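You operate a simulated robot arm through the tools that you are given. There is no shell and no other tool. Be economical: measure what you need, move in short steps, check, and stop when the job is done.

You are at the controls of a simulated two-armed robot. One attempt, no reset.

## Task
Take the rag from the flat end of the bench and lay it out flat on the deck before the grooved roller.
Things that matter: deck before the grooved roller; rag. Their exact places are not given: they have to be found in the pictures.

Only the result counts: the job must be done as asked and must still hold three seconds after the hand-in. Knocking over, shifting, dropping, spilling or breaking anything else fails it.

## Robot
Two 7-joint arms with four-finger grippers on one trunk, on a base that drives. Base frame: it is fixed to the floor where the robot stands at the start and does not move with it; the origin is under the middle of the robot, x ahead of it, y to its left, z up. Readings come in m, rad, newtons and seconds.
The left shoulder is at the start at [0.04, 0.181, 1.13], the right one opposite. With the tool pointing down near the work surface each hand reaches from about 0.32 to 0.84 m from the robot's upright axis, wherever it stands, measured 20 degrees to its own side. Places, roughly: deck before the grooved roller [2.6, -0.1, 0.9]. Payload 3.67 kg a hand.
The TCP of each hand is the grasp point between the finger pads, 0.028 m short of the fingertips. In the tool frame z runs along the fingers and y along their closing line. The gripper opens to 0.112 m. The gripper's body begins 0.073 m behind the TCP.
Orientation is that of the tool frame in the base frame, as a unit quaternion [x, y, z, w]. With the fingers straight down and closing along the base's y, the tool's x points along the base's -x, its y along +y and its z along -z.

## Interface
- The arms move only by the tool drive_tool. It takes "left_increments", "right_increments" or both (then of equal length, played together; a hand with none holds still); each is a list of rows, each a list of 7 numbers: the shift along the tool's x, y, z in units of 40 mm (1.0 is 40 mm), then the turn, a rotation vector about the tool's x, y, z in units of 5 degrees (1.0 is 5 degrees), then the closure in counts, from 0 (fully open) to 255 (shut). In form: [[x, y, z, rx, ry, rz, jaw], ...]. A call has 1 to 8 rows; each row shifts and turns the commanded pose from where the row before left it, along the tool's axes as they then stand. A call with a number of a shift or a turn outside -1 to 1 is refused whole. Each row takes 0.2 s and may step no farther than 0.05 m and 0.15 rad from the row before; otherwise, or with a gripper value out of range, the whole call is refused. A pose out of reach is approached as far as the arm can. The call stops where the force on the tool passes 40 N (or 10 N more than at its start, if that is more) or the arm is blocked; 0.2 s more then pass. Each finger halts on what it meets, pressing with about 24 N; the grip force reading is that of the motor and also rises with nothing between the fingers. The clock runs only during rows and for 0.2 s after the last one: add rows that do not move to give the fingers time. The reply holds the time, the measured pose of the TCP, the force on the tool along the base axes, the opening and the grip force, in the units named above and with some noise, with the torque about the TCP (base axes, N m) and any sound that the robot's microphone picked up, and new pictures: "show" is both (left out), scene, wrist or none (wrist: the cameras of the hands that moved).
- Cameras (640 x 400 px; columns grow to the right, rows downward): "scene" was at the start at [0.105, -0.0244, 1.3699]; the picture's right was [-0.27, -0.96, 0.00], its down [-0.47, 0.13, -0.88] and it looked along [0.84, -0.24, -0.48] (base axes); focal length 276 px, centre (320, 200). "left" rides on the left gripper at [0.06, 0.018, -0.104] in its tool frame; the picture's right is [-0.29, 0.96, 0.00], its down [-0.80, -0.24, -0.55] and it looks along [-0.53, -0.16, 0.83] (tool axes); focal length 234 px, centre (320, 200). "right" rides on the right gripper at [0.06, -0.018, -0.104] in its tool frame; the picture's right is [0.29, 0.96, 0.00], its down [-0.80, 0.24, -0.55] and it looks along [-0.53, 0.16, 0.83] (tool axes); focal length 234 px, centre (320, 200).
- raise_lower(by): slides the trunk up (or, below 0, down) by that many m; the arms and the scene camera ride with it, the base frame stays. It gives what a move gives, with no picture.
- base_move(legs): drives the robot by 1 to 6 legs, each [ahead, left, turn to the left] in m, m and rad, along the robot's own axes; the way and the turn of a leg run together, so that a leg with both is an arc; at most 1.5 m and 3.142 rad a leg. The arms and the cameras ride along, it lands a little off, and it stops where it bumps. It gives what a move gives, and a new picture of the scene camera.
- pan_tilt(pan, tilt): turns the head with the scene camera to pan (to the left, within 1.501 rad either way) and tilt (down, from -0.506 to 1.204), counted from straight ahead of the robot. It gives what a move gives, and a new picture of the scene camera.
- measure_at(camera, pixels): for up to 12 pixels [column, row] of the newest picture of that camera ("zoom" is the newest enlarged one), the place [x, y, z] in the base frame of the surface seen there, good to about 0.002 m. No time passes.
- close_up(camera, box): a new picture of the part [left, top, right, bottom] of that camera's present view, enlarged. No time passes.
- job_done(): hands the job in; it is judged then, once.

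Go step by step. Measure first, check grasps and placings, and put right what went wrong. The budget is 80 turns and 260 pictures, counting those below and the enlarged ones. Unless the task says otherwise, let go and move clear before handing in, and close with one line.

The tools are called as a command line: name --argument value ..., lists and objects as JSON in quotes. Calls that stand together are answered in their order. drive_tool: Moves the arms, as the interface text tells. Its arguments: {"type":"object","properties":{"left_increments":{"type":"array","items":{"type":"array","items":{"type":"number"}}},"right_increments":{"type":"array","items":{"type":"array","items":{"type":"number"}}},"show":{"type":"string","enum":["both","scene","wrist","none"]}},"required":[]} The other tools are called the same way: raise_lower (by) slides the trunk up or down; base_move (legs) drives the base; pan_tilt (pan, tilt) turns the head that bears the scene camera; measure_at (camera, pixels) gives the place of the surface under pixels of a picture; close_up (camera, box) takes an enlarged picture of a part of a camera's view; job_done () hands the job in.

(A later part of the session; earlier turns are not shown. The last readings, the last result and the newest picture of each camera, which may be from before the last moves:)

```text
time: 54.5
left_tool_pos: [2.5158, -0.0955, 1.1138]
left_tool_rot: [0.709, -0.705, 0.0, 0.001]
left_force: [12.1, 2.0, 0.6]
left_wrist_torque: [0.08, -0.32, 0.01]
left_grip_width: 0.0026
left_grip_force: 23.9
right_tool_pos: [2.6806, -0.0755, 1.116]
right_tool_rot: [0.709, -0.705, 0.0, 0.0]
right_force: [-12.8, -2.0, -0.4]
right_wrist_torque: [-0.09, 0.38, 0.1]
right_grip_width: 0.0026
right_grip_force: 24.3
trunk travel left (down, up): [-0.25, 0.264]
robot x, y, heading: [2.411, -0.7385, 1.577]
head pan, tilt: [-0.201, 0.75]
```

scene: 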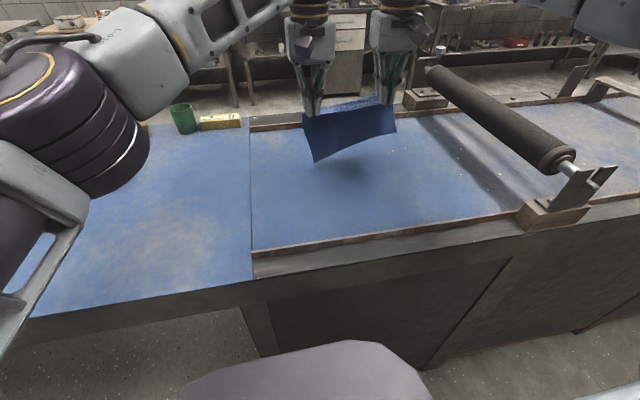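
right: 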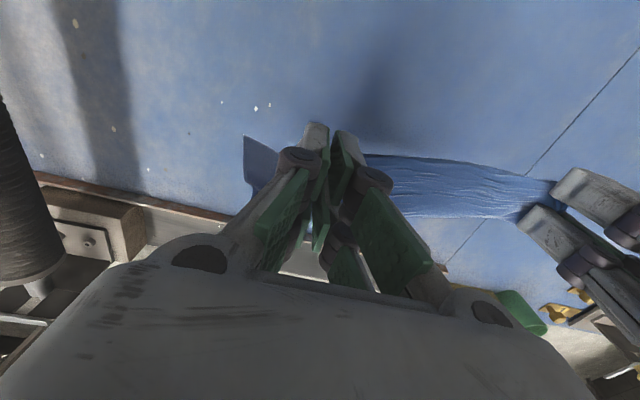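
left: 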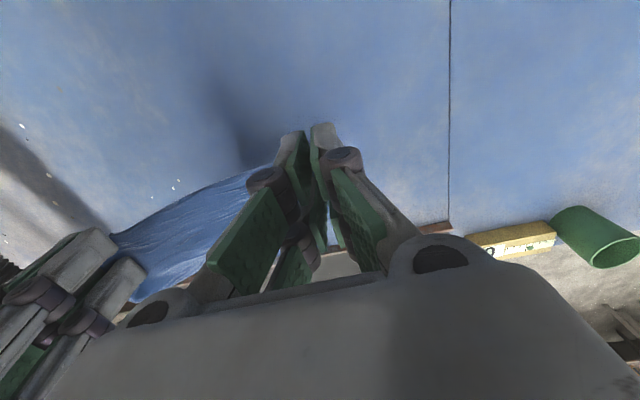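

The hands are 20 mm out of line. I'll bring the right hand back to match and slacken by about 4 mm.

drive_tool --left_increments '[[0, 0, 0, 0, 0, 0, 255], [0, 0, 0, 0, 0, 0, 255]]' --right_increments '[[0.47, 0.1, 0.05, 0, 0, 0, 255], [0, 0, 0, 0, 0, 0, 255]]' --show "none"

measure_at --camera "scene" --pixels '[[315, 160], [394, 132], [350, 145], [307, 125]]'

close_up --camera "scene" --box '[260, 60, 460, 185]'

```text
time: 55.1
left_tool_pos: [2.5136, -0.0949, 1.1136]
left_tool_rot: [0.709, -0.705, 0.0, 0.001]
left_force: [1.8, 1.2, -1.2]
left_wrist_torque: [-0.01, 0.0, 0.01]
left_grip_width: 0.0026
left_grip_force: 24.0
right_tool_pos: [2.677, -0.0934, 1.114]
right_tool_rot: [0.708, -0.707, 0.001, -0.001]
right_force: [-1.2, 0.0, 0.5]
right_wrist_torque: [-0.02, 0.01, -0.03]
right_grip_width: 0.0027
right_grip_force: 23.6
trunk travel left (down, up): [-0.25, 0.264]
robot x, y, heading: [2.4078, -0.7412, 1.574]
head pan, tilt: [-0.201, 0.75]
```

```text
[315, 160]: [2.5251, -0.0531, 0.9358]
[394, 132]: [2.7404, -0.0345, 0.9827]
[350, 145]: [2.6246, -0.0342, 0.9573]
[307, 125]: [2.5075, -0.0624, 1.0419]
```

```text
3.20 times, centred on (360, 122) of scene
```

zoom: 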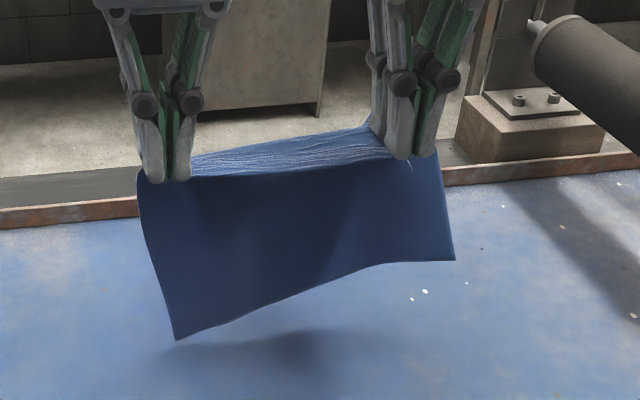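

The hem is at y≈−0.045 and z 0.936–0.98, just above the deck. I'll edge the base 0.03 m ahead to centre the landing better.

base_move --legs '[[0.03, 0, 0]]'

```text
time: 55.9
left_tool_pos: [2.5142, -0.0713, 1.1162]
left_tool_rot: [0.708, -0.706, -0.001, -0.001]
left_force: [0.0, -0.5, 0.6]
left_wrist_torque: [0.06, 0.02, 0.0]
left_grip_width: 0.0027
left_grip_force: 22.5
right_tool_pos: [2.6752, -0.0689, 1.1176]
right_tool_rot: [0.709, -0.706, -0.001, -0.002]
right_force: [-0.7, 0.1, -0.3]
right_wrist_torque: [0.0, -0.01, -0.02]
right_grip_width: 0.0025
right_grip_force: 22.1
trunk travel left (down, up): [-0.25, 0.264]
robot x, y, heading: [2.4075, -0.7082, 1.58]
head pan, tilt: [-0.201, 0.75]
```

scene: 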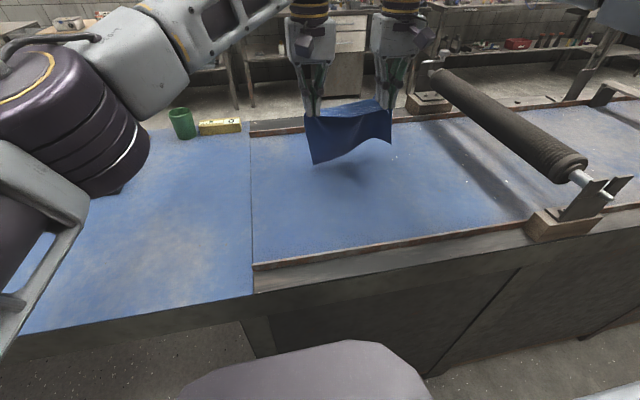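

I'll begin laying the rag down, lowering while drawing slightly back, for half of the path.

drive_tool --left_increments '[[0.15, 0, 0.5, 0, 0, 0, 255], [0.25, 0, 0.5, 0, 0, 0, 255], [0.4, 0, 0.5, 0, 0, 0, 255], [0.4, 0, 0.5, 0, 0, 0, 255]]' --right_increments '[[0.15, 0, 0.5, 0, 0, 0, 255], [0.25, 0, 0.5, 0, 0, 0, 255], [0.4, 0, 0.5, 0, 0, 0, 255], [0.4, 0, 0.5, 0, 0, 0, 255]]'

close_up --camera "scene" --box '[260, 60, 460, 185]'

```text
time: 56.9
left_tool_pos: [2.5149, -0.1172, 1.0333]
left_tool_rot: [0.709, -0.705, -0.001, -0.001]
left_force: [-0.9, -1.0, -1.2]
left_wrist_torque: [0.02, -0.04, -0.01]
left_grip_width: 0.0019
left_grip_force: 22.3
right_tool_pos: [2.6776, -0.1143, 1.0352]
right_tool_rot: [0.709, -0.705, 0.0, 0.0]
right_force: [-1.4, -0.1, 1.7]
right_wrist_torque: [-0.03, -0.02, -0.02]
right_grip_width: 0.0025
right_grip_force: 23.3
trunk travel left (down, up): [-0.25, 0.264]
robot x, y, heading: [2.4103, -0.7104, 1.575]
head pan, tilt: [-0.201, 0.75]
```

scene: 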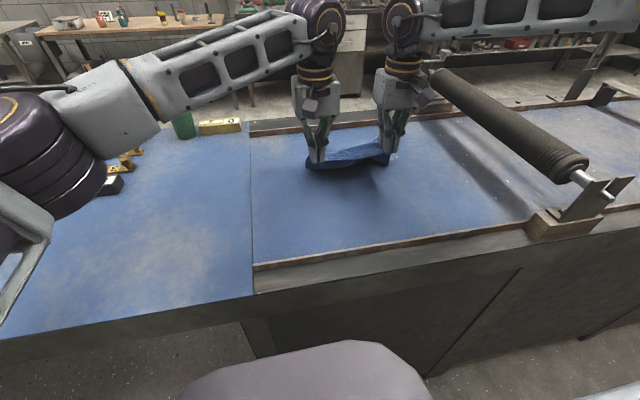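
right: 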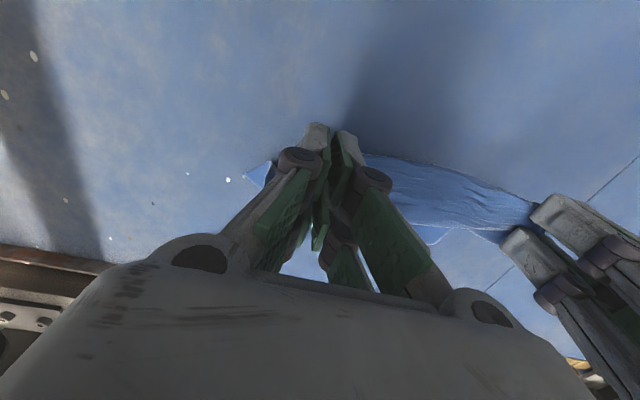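
left: 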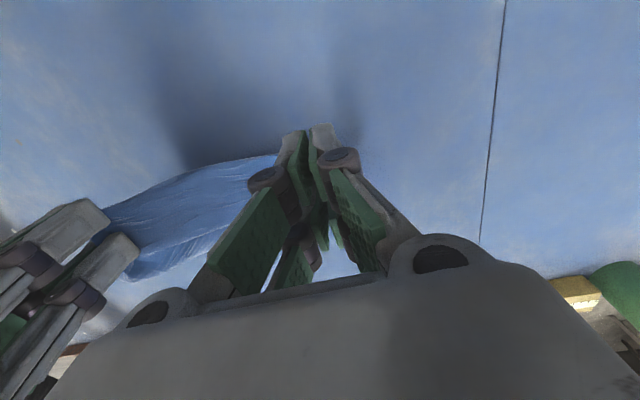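

```text
3.20 times, centred on (360, 122) of scene
```

zoom: 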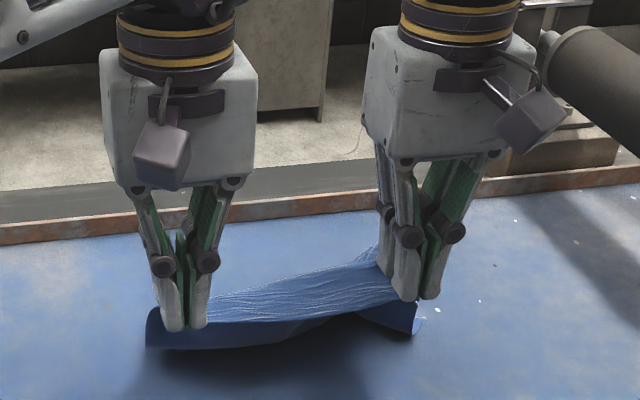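

The hem is down ahead of the hands, and the cloth is rolling out behind them. I'll continue drawing back and lowering.

drive_tool --left_increments '[[0.45, 0, 0.4, 0, 0, 0, 255], [0.45, 0, 0.4, 0, 0, 0, 255], [0.45, 0, 0.4, 0, 0, 0, 255], [0.35, 0, 0.4, 0, 0, 0, 255], [0.1, 0, 0.3, 0, 0, 0, 255]]' --right_increments '[[0.45, 0, 0.4, 0, 0, 0, 255], [0.45, 0, 0.4, 0, 0, 0, 255], [0.45, 0, 0.4, 0, 0, 0, 255], [0.35, 0, 0.4, 0, 0, 0, 255], [0.1, 0, 0.3, 0, 0, 0, 255]]'

close_up --camera "scene" --box '[260, 80, 460, 205]'

```text
time: 58.1
left_tool_pos: [2.5155, -0.187, 0.9573]
left_tool_rot: [0.709, -0.706, -0.001, 0.001]
left_force: [-0.1, -0.6, -1.6]
left_wrist_torque: [-0.01, 0.0, 0.01]
left_grip_width: 0.003
left_grip_force: 24.9
right_tool_pos: [2.6777, -0.1852, 0.9572]
right_tool_rot: [0.709, -0.705, 0.0, 0.0]
right_force: [-0.6, 0.8, 0.0]
right_wrist_torque: [-0.06, -0.02, -0.03]
right_grip_width: 0.0032
right_grip_force: 23.6
trunk travel left (down, up): [-0.25, 0.264]
robot x, y, heading: [2.4133, -0.7113, 1.572]
head pan, tilt: [-0.201, 0.75]
```

scene: 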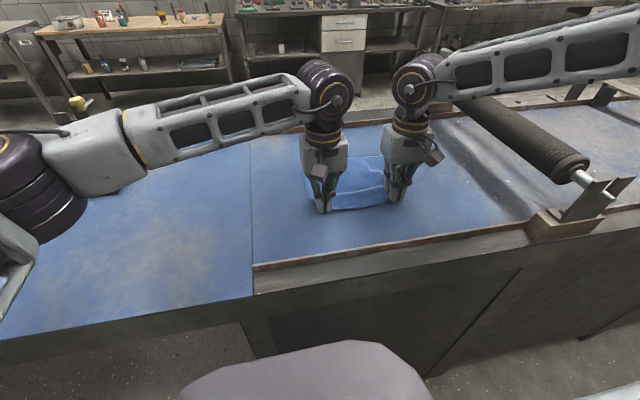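
right: 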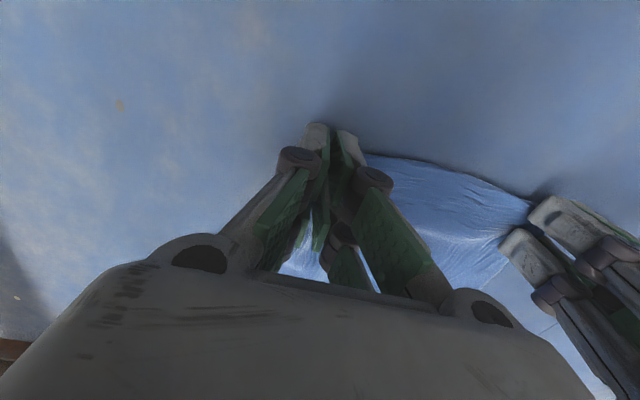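
left: 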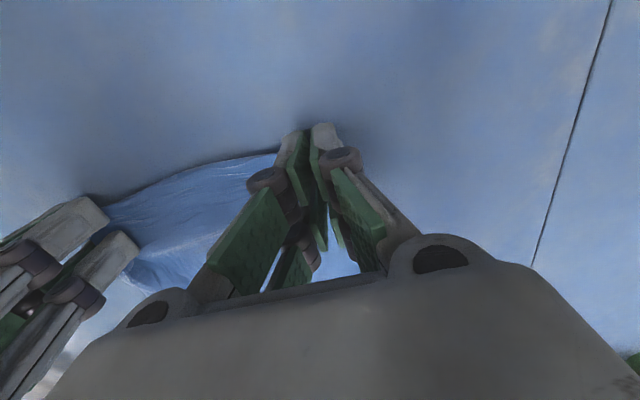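

```text
3.20 times, centred on (360, 142) of scene
```

zoom: 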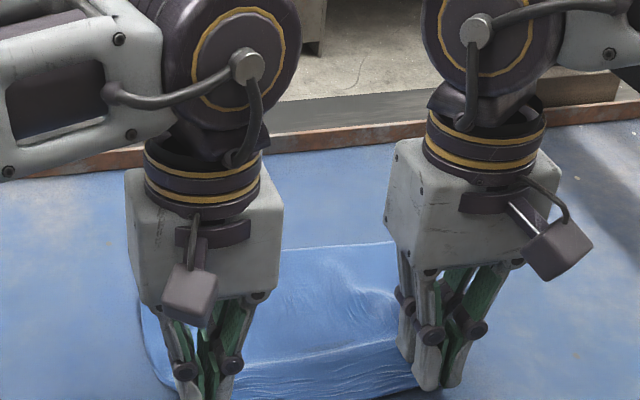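

The rag is nearly down with a small hump in the middle. I'll measure the far edge in the zoom to see how much slack to pull out.

measure_at --camera "zoom" --pixels '[[300, 250], [370, 246], [320, 300], [350, 290], [330, 330], [300, 365], [320, 390], [150, 320]]'

```text
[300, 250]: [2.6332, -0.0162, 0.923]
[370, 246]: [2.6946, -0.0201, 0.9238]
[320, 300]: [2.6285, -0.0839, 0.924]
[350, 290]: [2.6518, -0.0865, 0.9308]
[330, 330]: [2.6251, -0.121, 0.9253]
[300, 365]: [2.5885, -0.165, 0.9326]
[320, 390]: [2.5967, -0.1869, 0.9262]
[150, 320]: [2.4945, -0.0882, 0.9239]
```

The far edge is flat at y≈−0.018 with about 8 mm of slack. I'll pull back 10 mm, spread slightly, lower to the deck and open the jaws there so the pinched folds spread out.

drive_tool --left_increments '[[0.25, 0.06, 0.12, 0, 0, 0, 255], [0, 0, 0.06, 0, 0, 0, 255], [0, 0, 0, 0, 0, 0, 255]]' --right_increments '[[0.25, -0.06, 0.12, 0, 0, 0, 255], [0, 0, 0.06, 0, 0, 0, 255], [0, 0, 0, 0, 0, 0, 255]]' --show "none"

close_up --camera "scene" --box '[260, 80, 460, 205]'

```text
time: 58.9
left_tool_pos: [2.5131, -0.1979, 0.9511]
left_tool_rot: [0.708, -0.706, -0.001, -0.002]
left_force: [7.1, -0.3, 3.8]
left_wrist_torque: [0.09, -0.22, 0.0]
left_grip_width: 0.0023
left_grip_force: 24.5
right_tool_pos: [2.6784, -0.1956, 0.9516]
right_tool_rot: [0.71, -0.705, -0.002, 0.001]
right_force: [-6.7, 0.0, -0.8]
right_wrist_torque: [0.01, 0.2, 0.05]
right_grip_width: 0.0031
right_grip_force: 24.4
trunk travel left (down, up): [-0.25, 0.264]
robot x, y, heading: [2.4095, -0.7112, 1.577]
head pan, tilt: [-0.201, 0.75]
```

```text
3.20 times, centred on (360, 142) of scene
```

zoom: 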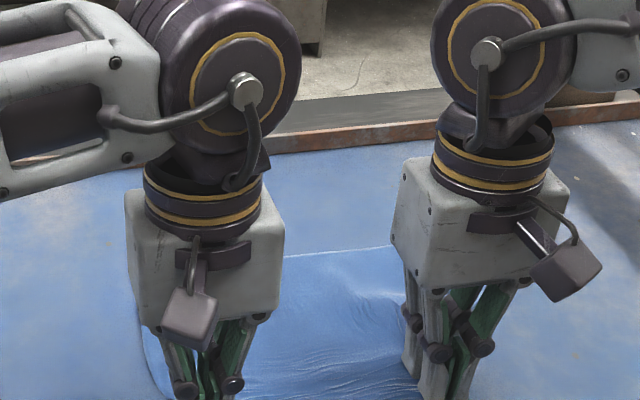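

The rag is stretched out. I'll open both jaws at the deck.

drive_tool --left_increments '[[0, 0, 0, 0, 0, 0, 230], [0, 0, 0, 0, 0, 0, 200], [0, 0, 0, 0, 0, 0, 165], [0, 0, 0, 0, 0, 0, 165]]' --right_increments '[[0, 0, 0.03, 0, 0, 0, 230], [0, 0, 0, 0, 0, 0, 200], [0, 0, 0, 0, 0, 0, 165], [0, 0, 0, 0, 0, 0, 165]]'

```text
time: 59.9
left_tool_pos: [2.5127, -0.1971, 0.9511]
left_tool_rot: [0.708, -0.706, 0.0, 0.0]
left_force: [-0.9, 1.0, -0.5]
left_wrist_torque: [-0.01, -0.01, 0.01]
left_grip_width: 0.0395
left_grip_force: 0.1
right_tool_pos: [2.6793, -0.1959, 0.9511]
right_tool_rot: [0.709, -0.705, 0.0, -0.001]
right_force: [-1.4, -0.5, -0.5]
right_wrist_torque: [-0.01, 0.0, -0.01]
right_grip_width: 0.0394
right_grip_force: 0.1
trunk travel left (down, up): [-0.25, 0.264]
robot x, y, heading: [2.4089, -0.7056, 1.58]
head pan, tilt: [-0.201, 0.75]
```

scene: 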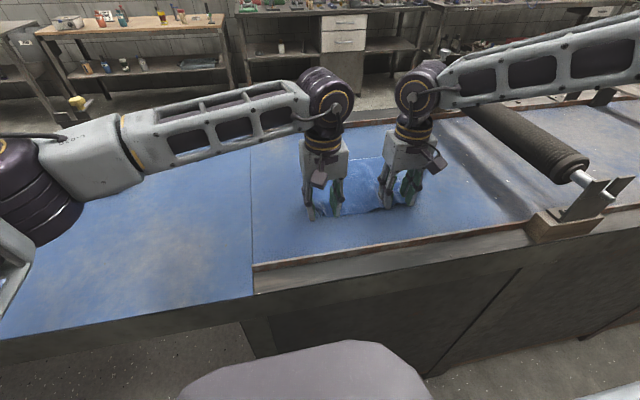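
right: 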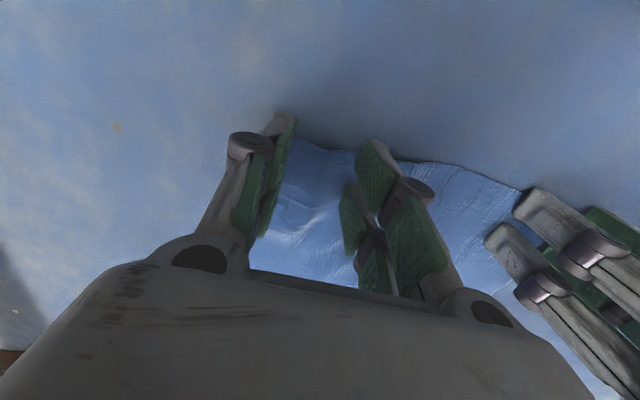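
left: 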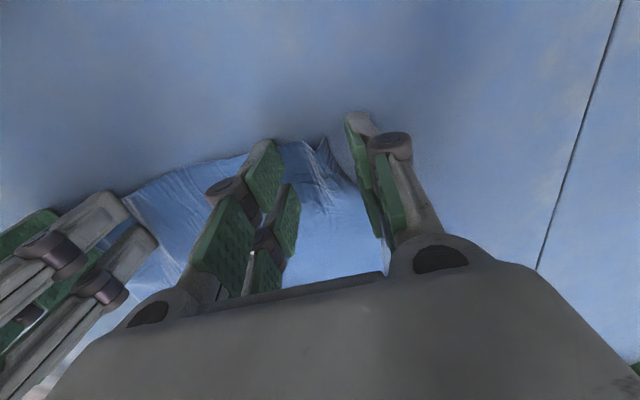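

The jaws are open and the cloth is loose, though the left corner shows a small crease. I'll lift both hands straight up and look.

drive_tool --left_increments '[[0, 0, -0.5, 0, 0, 0, 165], [0, 0, -1, 0, 0, 0, 165], [0, 0, -1, 0, 0, 0, 165], [0, 0.6, -0.7, 0, 0, 0, 165], [0, 0.9, -0.5, 0, 0, 0, 165], [0, 0.9, 0, 0, 0, 0, 165]]' --right_increments '[[0, 0, -0.5, 0, 0, 0, 165], [0, 0, -1, 0, 0, 0, 165], [0, 0, -1, 0, 0, 0, 165], [0, -0.6, -0.7, 0, 0, 0, 165], [0, -0.9, -0.5, 0, 0, 0, 165], [0.5, -0.5, 0, 0, 0, 0, 165]]'

close_up --camera "scene" --box '[260, 130, 460, 255]'

```text
time: 61.3
left_tool_pos: [2.4162, -0.1989, 1.099]
left_tool_rot: [0.708, -0.706, -0.001, 0.0]
left_force: [-0.6, 0.3, -0.7]
left_wrist_torque: [0.04, 0.0, -0.03]
left_grip_width: 0.0394
left_grip_force: 0.1
right_tool_pos: [2.7587, -0.216, 1.0984]
right_tool_rot: [0.708, -0.706, -0.002, 0.0]
right_force: [-0.6, -0.4, 0.0]
right_wrist_torque: [-0.01, -0.06, -0.01]
right_grip_width: 0.0395
right_grip_force: 0.2
trunk travel left (down, up): [-0.25, 0.264]
robot x, y, heading: [2.4073, -0.7082, 1.576]
head pan, tilt: [-0.201, 0.75]
```

scene: 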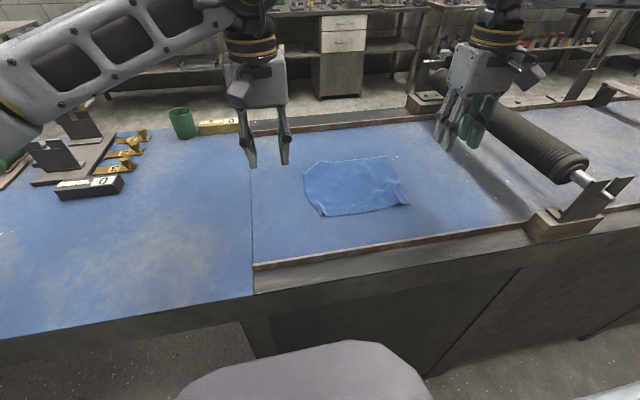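
right: 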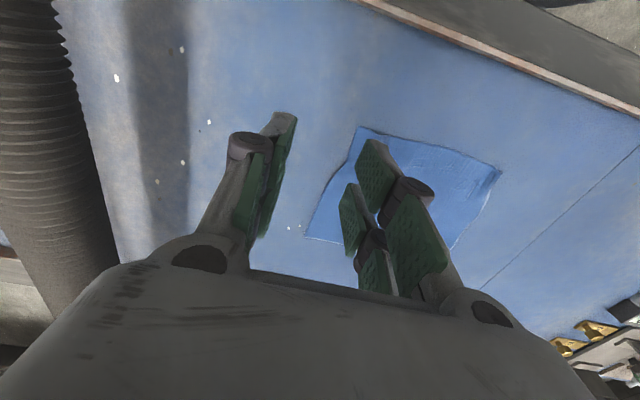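
left: 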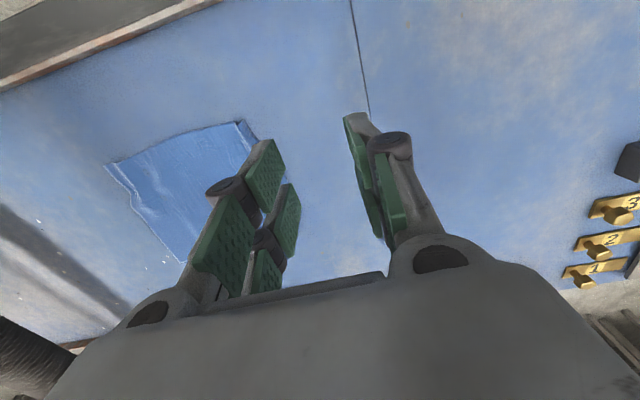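

```text
3.20 times, centred on (360, 192) of scene
```

zoom: 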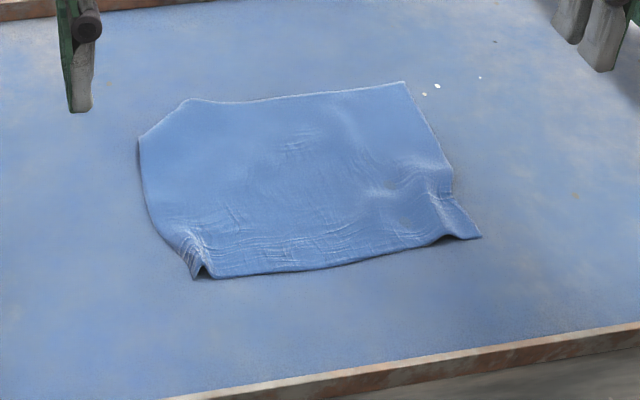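

The rag lies mostly flat, but the far-left corner (zoom 160,120) looks tucked under, the near-left corner (200,265) has a crease, and the right side has a wrinkle. I'll measure it.

measure_at --camera "zoom" --pixels '[[140, 140], [185, 102], [403, 85], [440, 165], [478, 236], [205, 275], [193, 245], [150, 215], [425, 190], [300, 180], [165, 125], [390, 180]]'

close_up --camera "left" --box '[90, 90, 330, 240]'

```text
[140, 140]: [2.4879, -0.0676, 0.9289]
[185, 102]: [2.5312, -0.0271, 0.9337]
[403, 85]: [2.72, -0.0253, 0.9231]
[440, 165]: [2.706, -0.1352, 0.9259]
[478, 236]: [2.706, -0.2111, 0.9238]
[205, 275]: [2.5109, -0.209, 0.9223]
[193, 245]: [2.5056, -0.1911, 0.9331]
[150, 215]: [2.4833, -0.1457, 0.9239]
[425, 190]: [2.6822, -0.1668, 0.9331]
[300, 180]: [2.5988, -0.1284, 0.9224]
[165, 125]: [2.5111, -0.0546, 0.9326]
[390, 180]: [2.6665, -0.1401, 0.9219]
```

```text
2.67 times, centred on (210, 165) of left
```

zoom: 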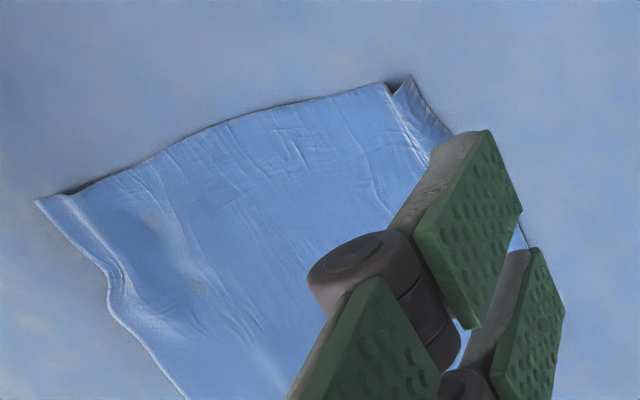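

The far-left corner is tucked under, with the fold edge running from (2.488,−0.068) to (2.531,−0.027). I'll use the right hand to lift it just inside the fold so the flap drops open, moving the left hand out of the way meanwhile.

drive_tool --left_increments '[[0.3, 0.9, 0, 0, 0, 0, 165], [0.3, 0.9, 0, 0, 0, 0, 165], [0.3, 0.9, 0, 0, 0, 0, 165], [0.3, 0.9, 0, 0, 0, 0, 165], [0, 0.5, 0, 0, 0, 0, 165], [0, 0, 0, 0, 0, 0, 165], [0, 0, 0, 0, 0, 0, 165]]' --right_increments '[[-0.48, 0.77, 0, 0, 0, 0, 165], [-0.48, 0.77, 0, 0, 0, 0, 165], [-0.48, 0.77, 0, 0, 0, 0, 165], [-0.48, 0.77, 0, 0, 0, 0, 165], [-0.48, 0.77, 0.2, 0, 0, 0, 165], [-0.48, 0.77, 0.2, 0, 0, 0, 165], [-0.48, 0.77, 0.3, 0, 0, 0, 165]]' --show "none"

drive_tool --right_increments '[[0, 0, 0.1, 0, 0, -1, 165], [0, 0, 0.1, 0, 0, -1, 165], [0, 0, 0.1, 0, 0, -1, 165], [0, 0, 0.1, 0, 0, -1, 165], [0, 0, 0.1, 0, 0, -1, 165], [0, 0, 0.1, 0, 0, -1, 165], [0, 0, 0.1, 0, 0, -1, 165], [0, 0, 0.1, 0, 0, -1, 165]]'

close_up --camera "scene" --box '[260, 110, 460, 235]'

```text
time: 62.9
left_tool_pos: [2.2507, -0.2449, 1.0972]
left_tool_rot: [0.709, -0.705, 0.0, 0.0]
left_force: [-0.2, 0.1, -0.8]
left_wrist_torque: [-0.05, -0.01, 0.01]
left_grip_width: 0.0393
left_grip_force: 0.1
right_tool_pos: [2.5525, -0.0919, 1.0692]
right_tool_rot: [0.708, -0.706, -0.001, 0.0]
right_force: [-1.0, -0.2, 0.6]
right_wrist_torque: [-0.02, -0.02, -0.03]
right_grip_width: 0.0398
right_grip_force: 0.1
right hand out of reach, approached as far as the arm can: row 7
trunk travel left (down, up): [-0.25, 0.264]
robot x, y, heading: [2.4088, -0.7097, 1.58]
head pan, tilt: [-0.201, 0.75]
```

```text
time: 64.7
left_tool_pos: [2.2527, -0.2456, 1.0981]
left_tool_rot: [0.708, -0.706, 0.0, 0.0]
left_force: [0.9, 0.1, 0.1]
left_wrist_torque: [0.01, -0.01, -0.01]
left_grip_width: 0.0394
left_grip_force: 0.0
right_tool_pos: [2.5533, -0.0928, 1.0374]
right_tool_rot: [0.908, -0.419, -0.002, -0.001]
right_force: [0.1, -0.8, 0.9]
right_wrist_torque: [-0.02, 0.02, -0.01]
right_grip_width: 0.0395
right_grip_force: 0.0
trunk travel left (down, up): [-0.25, 0.264]
robot x, y, heading: [2.412, -0.7136, 1.571]
head pan, tilt: [-0.201, 0.75]
```

scene: 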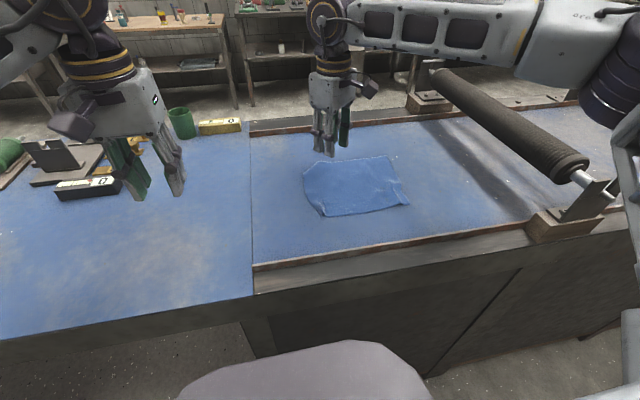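
right: 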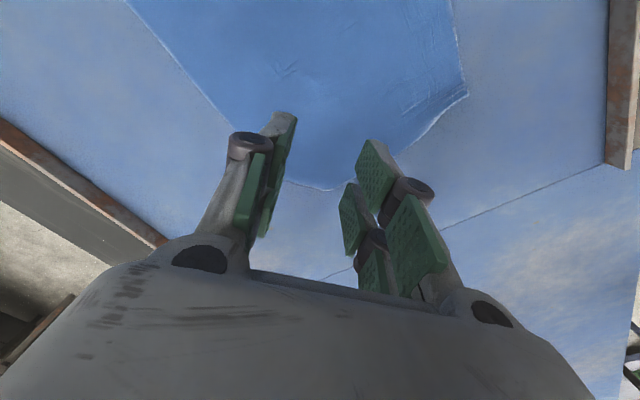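

```text
3.20 times, centred on (360, 172) of scene
```

zoom: 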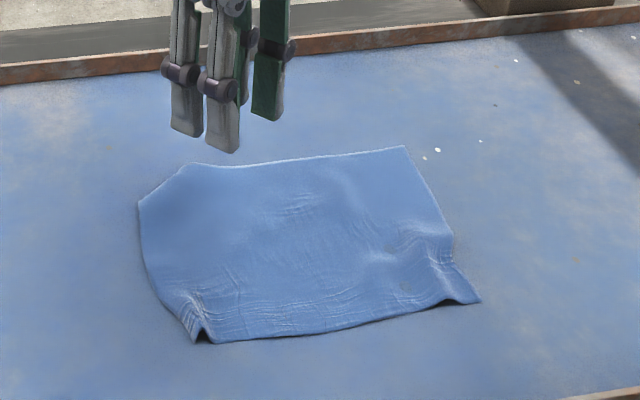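

The right hand is above (2.553,−0.093), about 6 cm inside the fold. I'll nudge it 1 cm outward and lower it to near contact.

drive_tool --right_increments '[[-0.25, 0, 0.5, 0, 0, 0, 165], [0, 0, 0.8, 0, 0, 0, 165], [0, 0, 0.8, 0, 0, 0, 165], [0, 0, 0.06, 0, 0, 0, 165], [0, 0, 0, 0, 0, 0, 165]]' --show "wrist"

```text
time: 65.9
left_tool_pos: [2.252, -0.2467, 1.0985]
left_tool_rot: [0.709, -0.706, 0.0, 0.0]
left_force: [-0.4, 0.2, 0.2]
left_wrist_torque: [-0.01, 0.05, 0.03]
left_grip_width: 0.0394
left_grip_force: 0.1
right_tool_pos: [2.5548, -0.0939, 0.9522]
right_tool_rot: [0.907, -0.42, -0.002, -0.001]
right_force: [-0.4, -0.1, 0.1]
right_wrist_torque: [0.0, 0.0, 0.01]
right_grip_width: 0.0396
right_grip_force: 0.0
right hand out of reach, approached as far as the arm can: row 1, 3
trunk travel left (down, up): [-0.25, 0.264]
robot x, y, heading: [2.4101, -0.7117, 1.578]
head pan, tilt: [-0.201, 0.75]
```

right: 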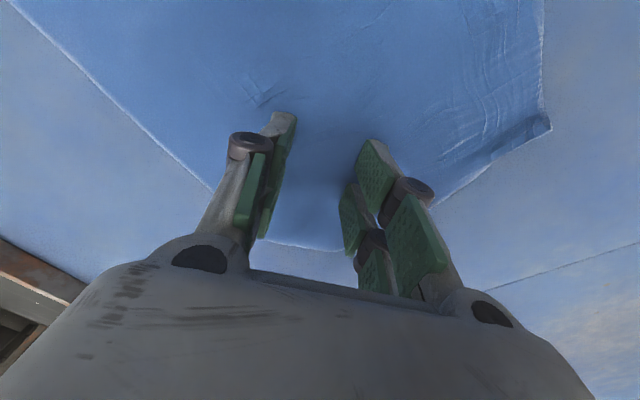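

I'm at the reach limit here, but this spot (6 cm inside the fold) will do. I'll press lightly and pinch.

drive_tool --right_increments '[[0, 0, 0.08, 0, 0, 0, 165], [0, 0, 0.05, 0, 0, 0, 165], [0, 0, 0.03, 0, 0, 0, 165]]' --show "none"

```text
time: 66.7
left_tool_pos: [2.2526, -0.2473, 1.1]
left_tool_rot: [0.708, -0.706, -0.001, -0.001]
left_force: [-0.3, -0.1, -0.1]
left_wrist_torque: [-0.03, 0.03, 0.0]
left_grip_width: 0.0395
left_grip_force: 0.0
right_tool_pos: [2.5553, -0.096, 0.9478]
right_tool_rot: [0.907, -0.421, -0.002, -0.003]
right_force: [-0.6, 2.9, 18.0]
right_wrist_torque: [-0.11, -0.11, 0.05]
right_grip_width: 0.0406
right_grip_force: 0.9
trunk travel left (down, up): [-0.25, 0.264]
robot x, y, heading: [2.4077, -0.7115, 1.578]
head pan, tilt: [-0.201, 0.75]
```

Contact is 18 N. I'll ease off a little, pinch and lift 4 cm.

drive_tool --right_increments '[[0, 0, -0.03, 0, 0, 0, 165], [0, 0, 0, 0, 0, 0, 200], [0, 0, 0, 0, 0, 0, 230], [0, 0, 0, 0, 0, 0, 255], [0, 0, 0, 0, 0, 0, 255], [0, 0, -0.5, 0, 0, 0, 255], [0, 0, -0.5, 0, 0, 0, 255]]'

close_up --camera "scene" --box '[260, 110, 460, 235]'

```text
time: 68.3
left_tool_pos: [2.2516, -0.2468, 1.0989]
left_tool_rot: [0.709, -0.706, 0.0, 0.0]
left_force: [0.4, 0.1, 0.0]
left_wrist_torque: [0.01, -0.02, 0.02]
left_grip_width: 0.0395
left_grip_force: 0.1
right_tool_pos: [2.5551, -0.0947, 0.9869]
right_tool_rot: [0.908, -0.42, 0.001, -0.001]
right_force: [0.1, -1.1, -0.1]
right_wrist_torque: [-0.02, 0.04, 0.03]
right_grip_width: 0.001
right_grip_force: 24.5
trunk travel left (down, up): [-0.25, 0.264]
robot x, y, heading: [2.4054, -0.7087, 1.58]
head pan, tilt: [-0.201, 0.75]
```

scene: 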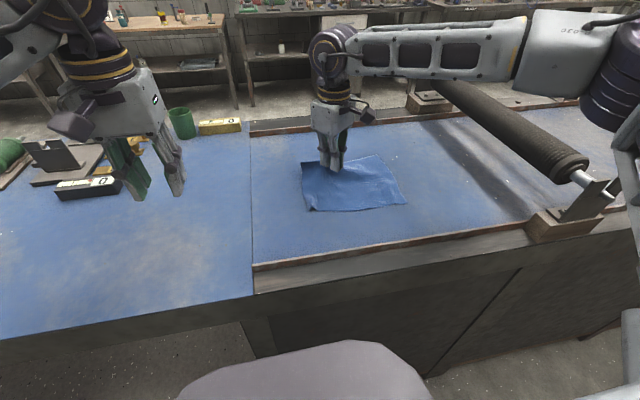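
right: 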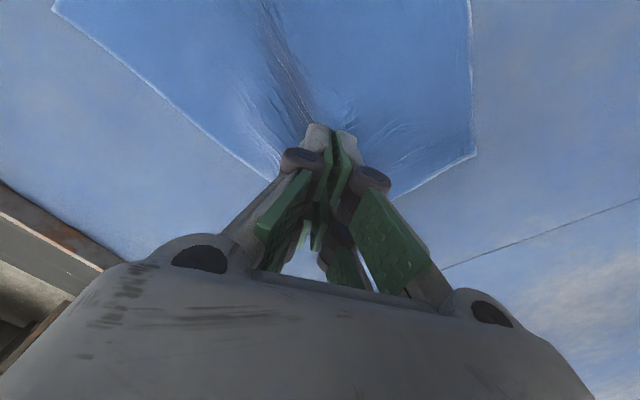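

```text
3.20 times, centred on (360, 172) of scene
```

zoom: 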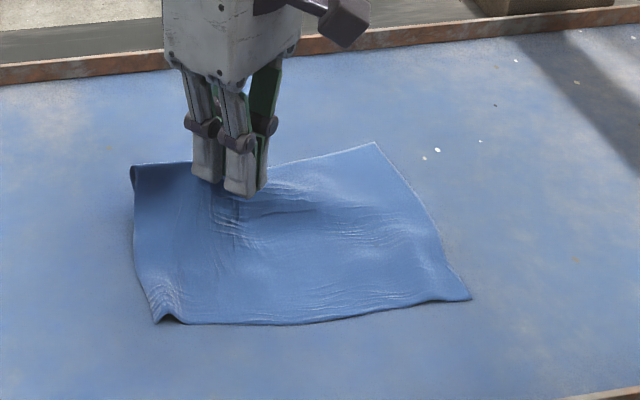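

The corner has sprung open: there is a square corner at zoom (132,168), and the other wrinkles eased too. I'll check its height before lowering.

measure_at --camera "zoom" --pixels '[[133, 168], [136, 180], [145, 168], [180, 168], [135, 210], [372, 145], [467, 297], [160, 320], [290, 162]]'

close_up --camera "scene" --box '[290, 145, 354, 185]'

```text
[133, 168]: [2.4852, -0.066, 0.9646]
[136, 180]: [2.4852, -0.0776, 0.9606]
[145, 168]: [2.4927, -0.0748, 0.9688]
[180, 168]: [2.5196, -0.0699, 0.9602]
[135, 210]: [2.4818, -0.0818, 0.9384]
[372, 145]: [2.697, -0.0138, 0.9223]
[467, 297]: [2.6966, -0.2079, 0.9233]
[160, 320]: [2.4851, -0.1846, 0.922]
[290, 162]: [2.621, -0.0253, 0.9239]
```

```text
10.00 times, centred on (322, 165) of scene
```

zoom: 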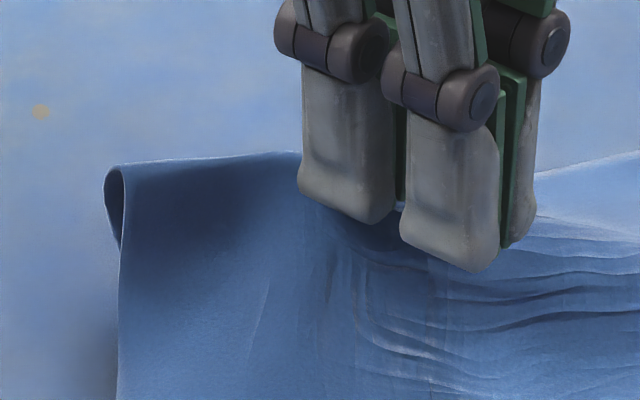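

The far edge still curls under at (115,200) in the zoom. I'll lift another 6 cm so the flap hangs free.

drive_tool --right_increments '[[0, 0, -0.5, 0, 0, 0, 255], [0, 0, -0.5, 0, 0, 0, 255], [0, 0, -0.5, 0, 0, 0, 255], [0, 0, 0, 0, 0, 0, 255]]' --show "wrist"

close_up --camera "scene" --box '[280, 110, 440, 210]'

```text
time: 69.3
left_tool_pos: [2.2521, -0.2455, 1.098]
left_tool_rot: [0.708, -0.706, 0.0, 0.0]
left_force: [-0.2, 0.6, -0.6]
left_wrist_torque: [0.0, 0.02, 0.0]
left_grip_width: 0.0393
left_grip_force: 0.0
right_tool_pos: [2.5557, -0.0945, 1.0466]
right_tool_rot: [0.908, -0.42, -0.002, 0.0]
right_force: [0.0, -0.3, 0.0]
right_wrist_torque: [-0.01, 0.0, 0.02]
right_grip_width: 0.0012
right_grip_force: 23.7
trunk travel left (down, up): [-0.25, 0.264]
robot x, y, heading: [2.4136, -0.7097, 1.58]
head pan, tilt: [-0.201, 0.75]
```

right: 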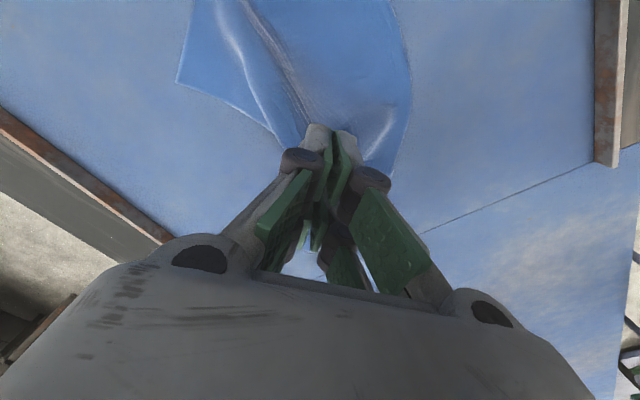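

```text
4.00 times, centred on (360, 160) of scene
```

zoom: 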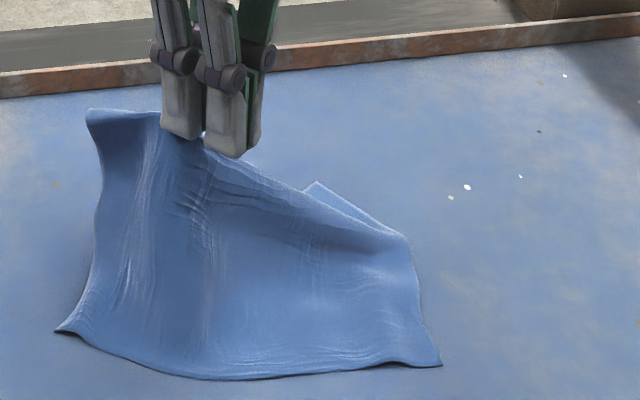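

The flap may be open now. I'll check from the left wrist camera and zoom in on the corner.

close_up --camera "left" --box '[0, 0, 640, 400]'

close_up --camera "scene" --box '[290, 125, 354, 165]'

```text
1.00 times, centred on (320, 200) of left (not enlarged: the box is as wide or as high as the picture)
```

zoom: 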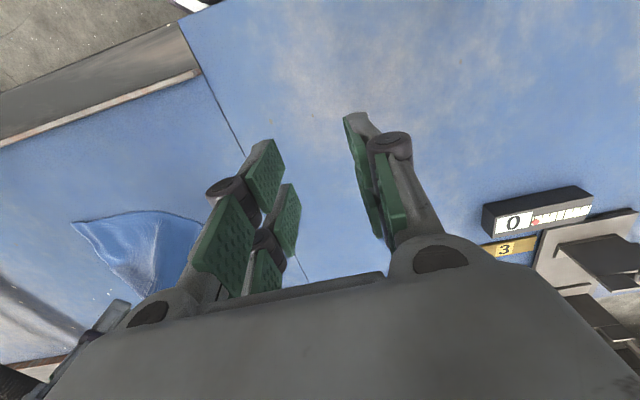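

```text
10.00 times, centred on (322, 145) of scene
```

zoom: 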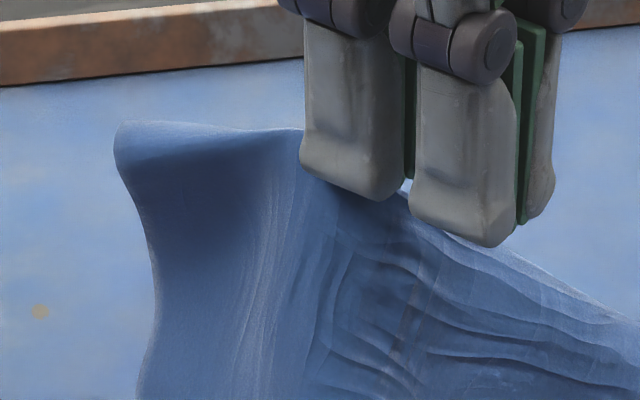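

The flap hangs behind the ridge. I'll raise a little more so it's clear of the deck, then lower while drawing back diagonally so the corner trails outward.

drive_tool --right_increments '[[0, 0, -0.6, 0, 0, 0, 255], [0, 0, 0, 0, 0, 0, 255], [0, 0, 0, 0, 0, 0, 255], [0.2, 0, 0.4, 0, 0, 0, 255], [0.35, 0, 0.4, 0, 0, 0, 255], [0.35, 0, 0.4, 0, 0, 0, 255], [0.35, 0, 0.4, 0, 0, 0, 255]]' --show "wrist"

close_up --camera "scene" --box '[280, 110, 440, 210]'

```text
time: 70.9
left_tool_pos: [2.2526, -0.2455, 1.0989]
left_tool_rot: [0.708, -0.706, -0.001, 0.0]
left_force: [0.1, 0.3, 0.1]
left_wrist_torque: [-0.01, 0.02, -0.01]
left_grip_width: 0.0396
left_grip_force: 0.0
right_tool_pos: [2.5874, -0.1305, 1.0068]
right_tool_rot: [0.907, -0.421, -0.001, -0.001]
right_force: [0.0, -0.2, -0.2]
right_wrist_torque: [0.02, -0.03, 0.02]
right_grip_width: 0.0009
right_grip_force: 23.6
trunk travel left (down, up): [-0.25, 0.264]
robot x, y, heading: [2.4082, -0.7111, 1.58]
head pan, tilt: [-0.201, 0.75]
```

right: 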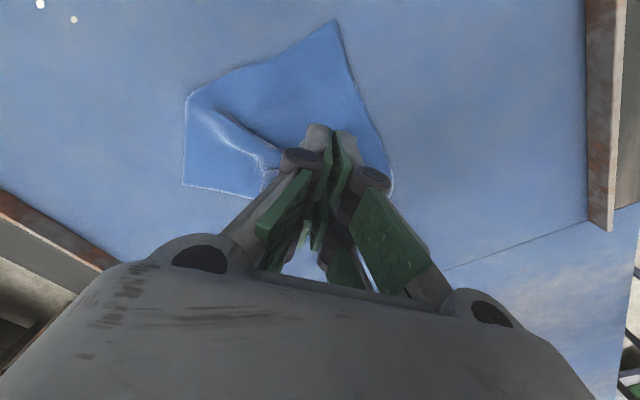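

```text
4.00 times, centred on (360, 160) of scene
```

zoom: 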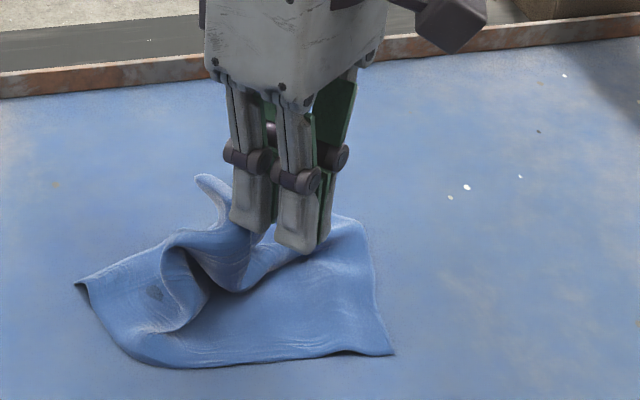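

The corner strip (205,185) now points outward, away from the hand. I'll lower fully while going slightly forward again to take out the bulge.

drive_tool --right_increments '[[0, 0, 0.4, 0, 0, 0, 255], [-0.3, 0, 0.4, 0, 0, 0, 255], [-0.3, 0, 0.3, 0, 0, 0, 255], [-0.3, 0, 0.15, 0, 0, 0, 255]]' --show "wrist"

close_up --camera "scene" --box '[280, 110, 440, 210]'

```text
time: 71.9
left_tool_pos: [2.2531, -0.246, 1.0988]
left_tool_rot: [0.708, -0.706, 0.0, 0.0]
left_force: [0.4, 0.2, -0.7]
left_wrist_torque: [0.03, 0.01, -0.01]
left_grip_width: 0.0398
left_grip_force: 0.0
right_tool_pos: [2.564, -0.1041, 0.9569]
right_tool_rot: [0.908, -0.42, -0.002, -0.001]
right_force: [0.1, -0.6, 0.9]
right_wrist_torque: [0.01, 0.01, 0.0]
right_grip_width: 0.0009
right_grip_force: 24.4
trunk travel left (down, up): [-0.25, 0.264]
robot x, y, heading: [2.4116, -0.7084, 1.574]
head pan, tilt: [-0.201, 0.75]
```

right: 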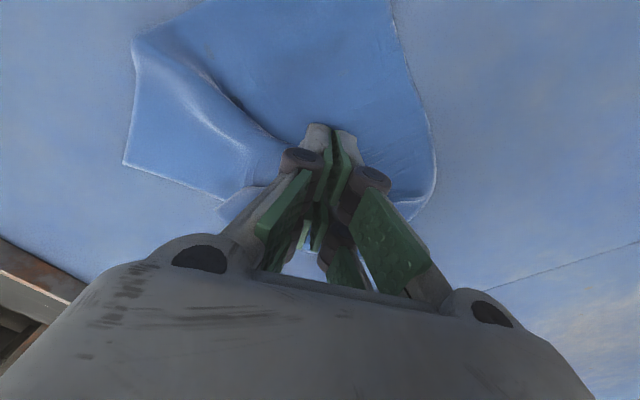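

```text
4.00 times, centred on (360, 160) of scene
```

zoom: 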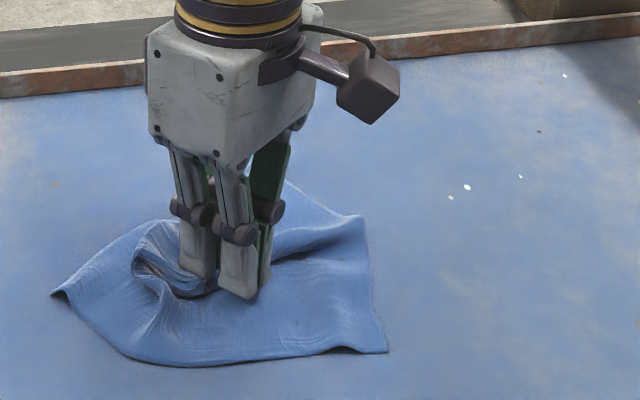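

It's hard to see under the hand. I'll release, lift clear to the right and look.

drive_tool --right_increments '[[0, 0, 0.05, 0, 0, 0, 200], [0, 0, 0, 0, 0, 0, 165], [0, 0, -0.6, 0, 0, 0, 165], [0, 0, -1, 0, 0, 0, 165], [0, 0, -1, 0, 0, 0, 165], [0.6, -0.6, -0.4, 0, 0, 0, 165], [0.6, -0.6, -0.4, 0, 0, 0, 165], [0.4, -0.8, 0, 0, 0, 0, 165]]'

close_up --camera "scene" --box '[280, 130, 440, 230]'

```text
time: 73.7
left_tool_pos: [2.2533, -0.2452, 1.0985]
left_tool_rot: [0.709, -0.705, 0.0, 0.0]
left_force: [1.5, 0.4, 0.6]
left_wrist_torque: [0.01, 0.0, 0.01]
left_grip_width: 0.0397
left_grip_force: 0.2
right_tool_pos: [2.6378, -0.1383, 1.0887]
right_tool_rot: [0.906, -0.424, -0.001, -0.002]
right_force: [-0.2, 0.2, 0.0]
right_wrist_torque: [0.0, 0.02, 0.0]
right_grip_width: 0.0393
right_grip_force: 0.1
right hand out of reach, approached as far as the arm can: row 7, 8
trunk travel left (down, up): [-0.25, 0.264]
robot x, y, heading: [2.4115, -0.7126, 1.571]
head pan, tilt: [-0.201, 0.75]
```

scene: 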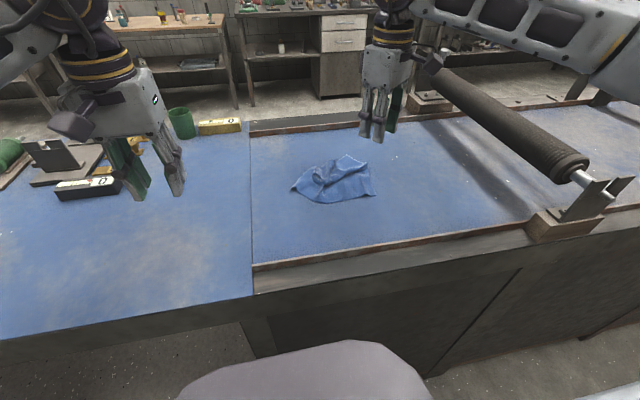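
right: 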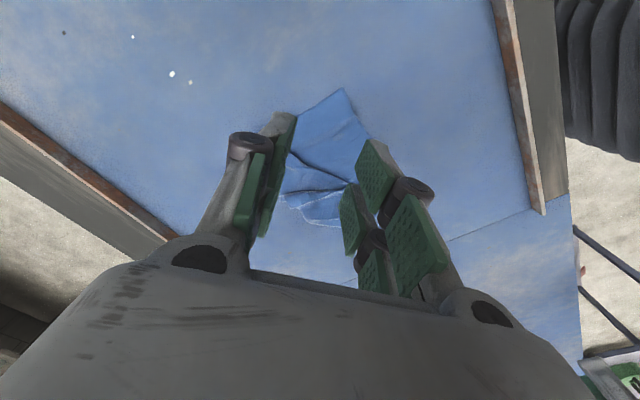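

```text
4.00 times, centred on (360, 180) of scene
```

zoom: 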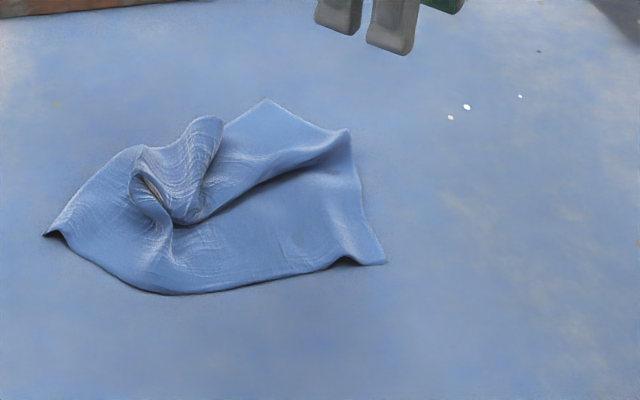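

That made it worse. The near corners, at zoom (45,235) and (383,262), are still free, so I'll regrip both, lift the rag and lay it again more carefully.

measure_at --camera "zoom" --pixels '[[48, 233], [382, 261], [340, 262], [345, 133], [266, 102], [165, 292], [200, 120], [140, 180], [260, 278], [105, 262]]'

drive_tool --right_increments '[[0.3, -0.4, 0, 0, 0, 1, 165], [0.3, -0.4, 0, 0, 0, 1, 165], [0.3, -0.4, 0, 0, 0, 1, 165], [0.3, -0.4, 0, 0, 0, 1, 165], [0.3, -0.4, 0, 0, 0, 1, 165], [0.3, -0.2, 0, 0, 0, 1, 165], [0, 0, 0, 0, 0, 1, 165], [0, 0, 0, 0, 0, 1, 165]]'

```text
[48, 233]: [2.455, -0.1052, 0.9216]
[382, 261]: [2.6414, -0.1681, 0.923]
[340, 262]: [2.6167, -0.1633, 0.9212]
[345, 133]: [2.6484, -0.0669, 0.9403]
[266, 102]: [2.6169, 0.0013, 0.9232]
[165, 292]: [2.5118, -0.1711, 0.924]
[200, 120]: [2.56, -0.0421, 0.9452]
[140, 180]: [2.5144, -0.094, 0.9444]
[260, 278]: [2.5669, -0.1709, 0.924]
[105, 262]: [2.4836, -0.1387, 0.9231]
```

```text
time: 75.5
left_tool_pos: [2.2528, -0.2456, 1.0985]
left_tool_rot: [0.708, -0.706, -0.001, 0.0]
left_force: [0.0, -0.9, 0.0]
left_wrist_torque: [0.02, 0.02, -0.01]
left_grip_width: 0.0394
left_grip_force: 0.1
right_tool_pos: [2.7474, -0.159, 1.0881]
right_tool_rot: [0.708, -0.706, 0.0, -0.001]
right_force: [-0.3, -0.4, 0.7]
right_wrist_torque: [0.05, 0.03, -0.04]
right_grip_width: 0.0395
right_grip_force: 0.0
trunk travel left (down, up): [-0.25, 0.264]
robot x, y, heading: [2.4132, -0.7099, 1.574]
head pan, tilt: [-0.201, 0.75]
```

scene: 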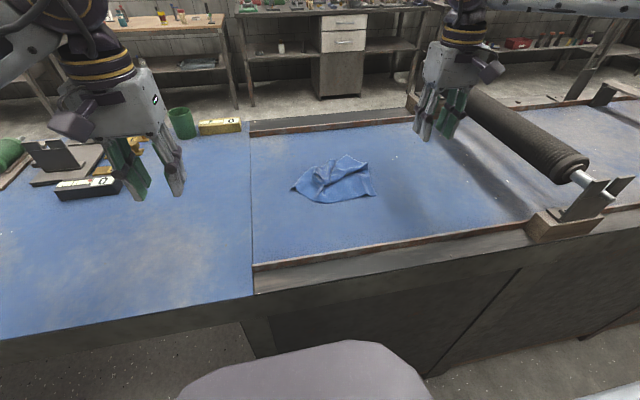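
right: 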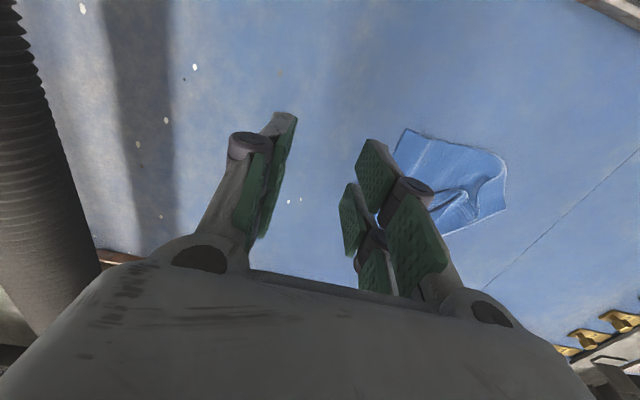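

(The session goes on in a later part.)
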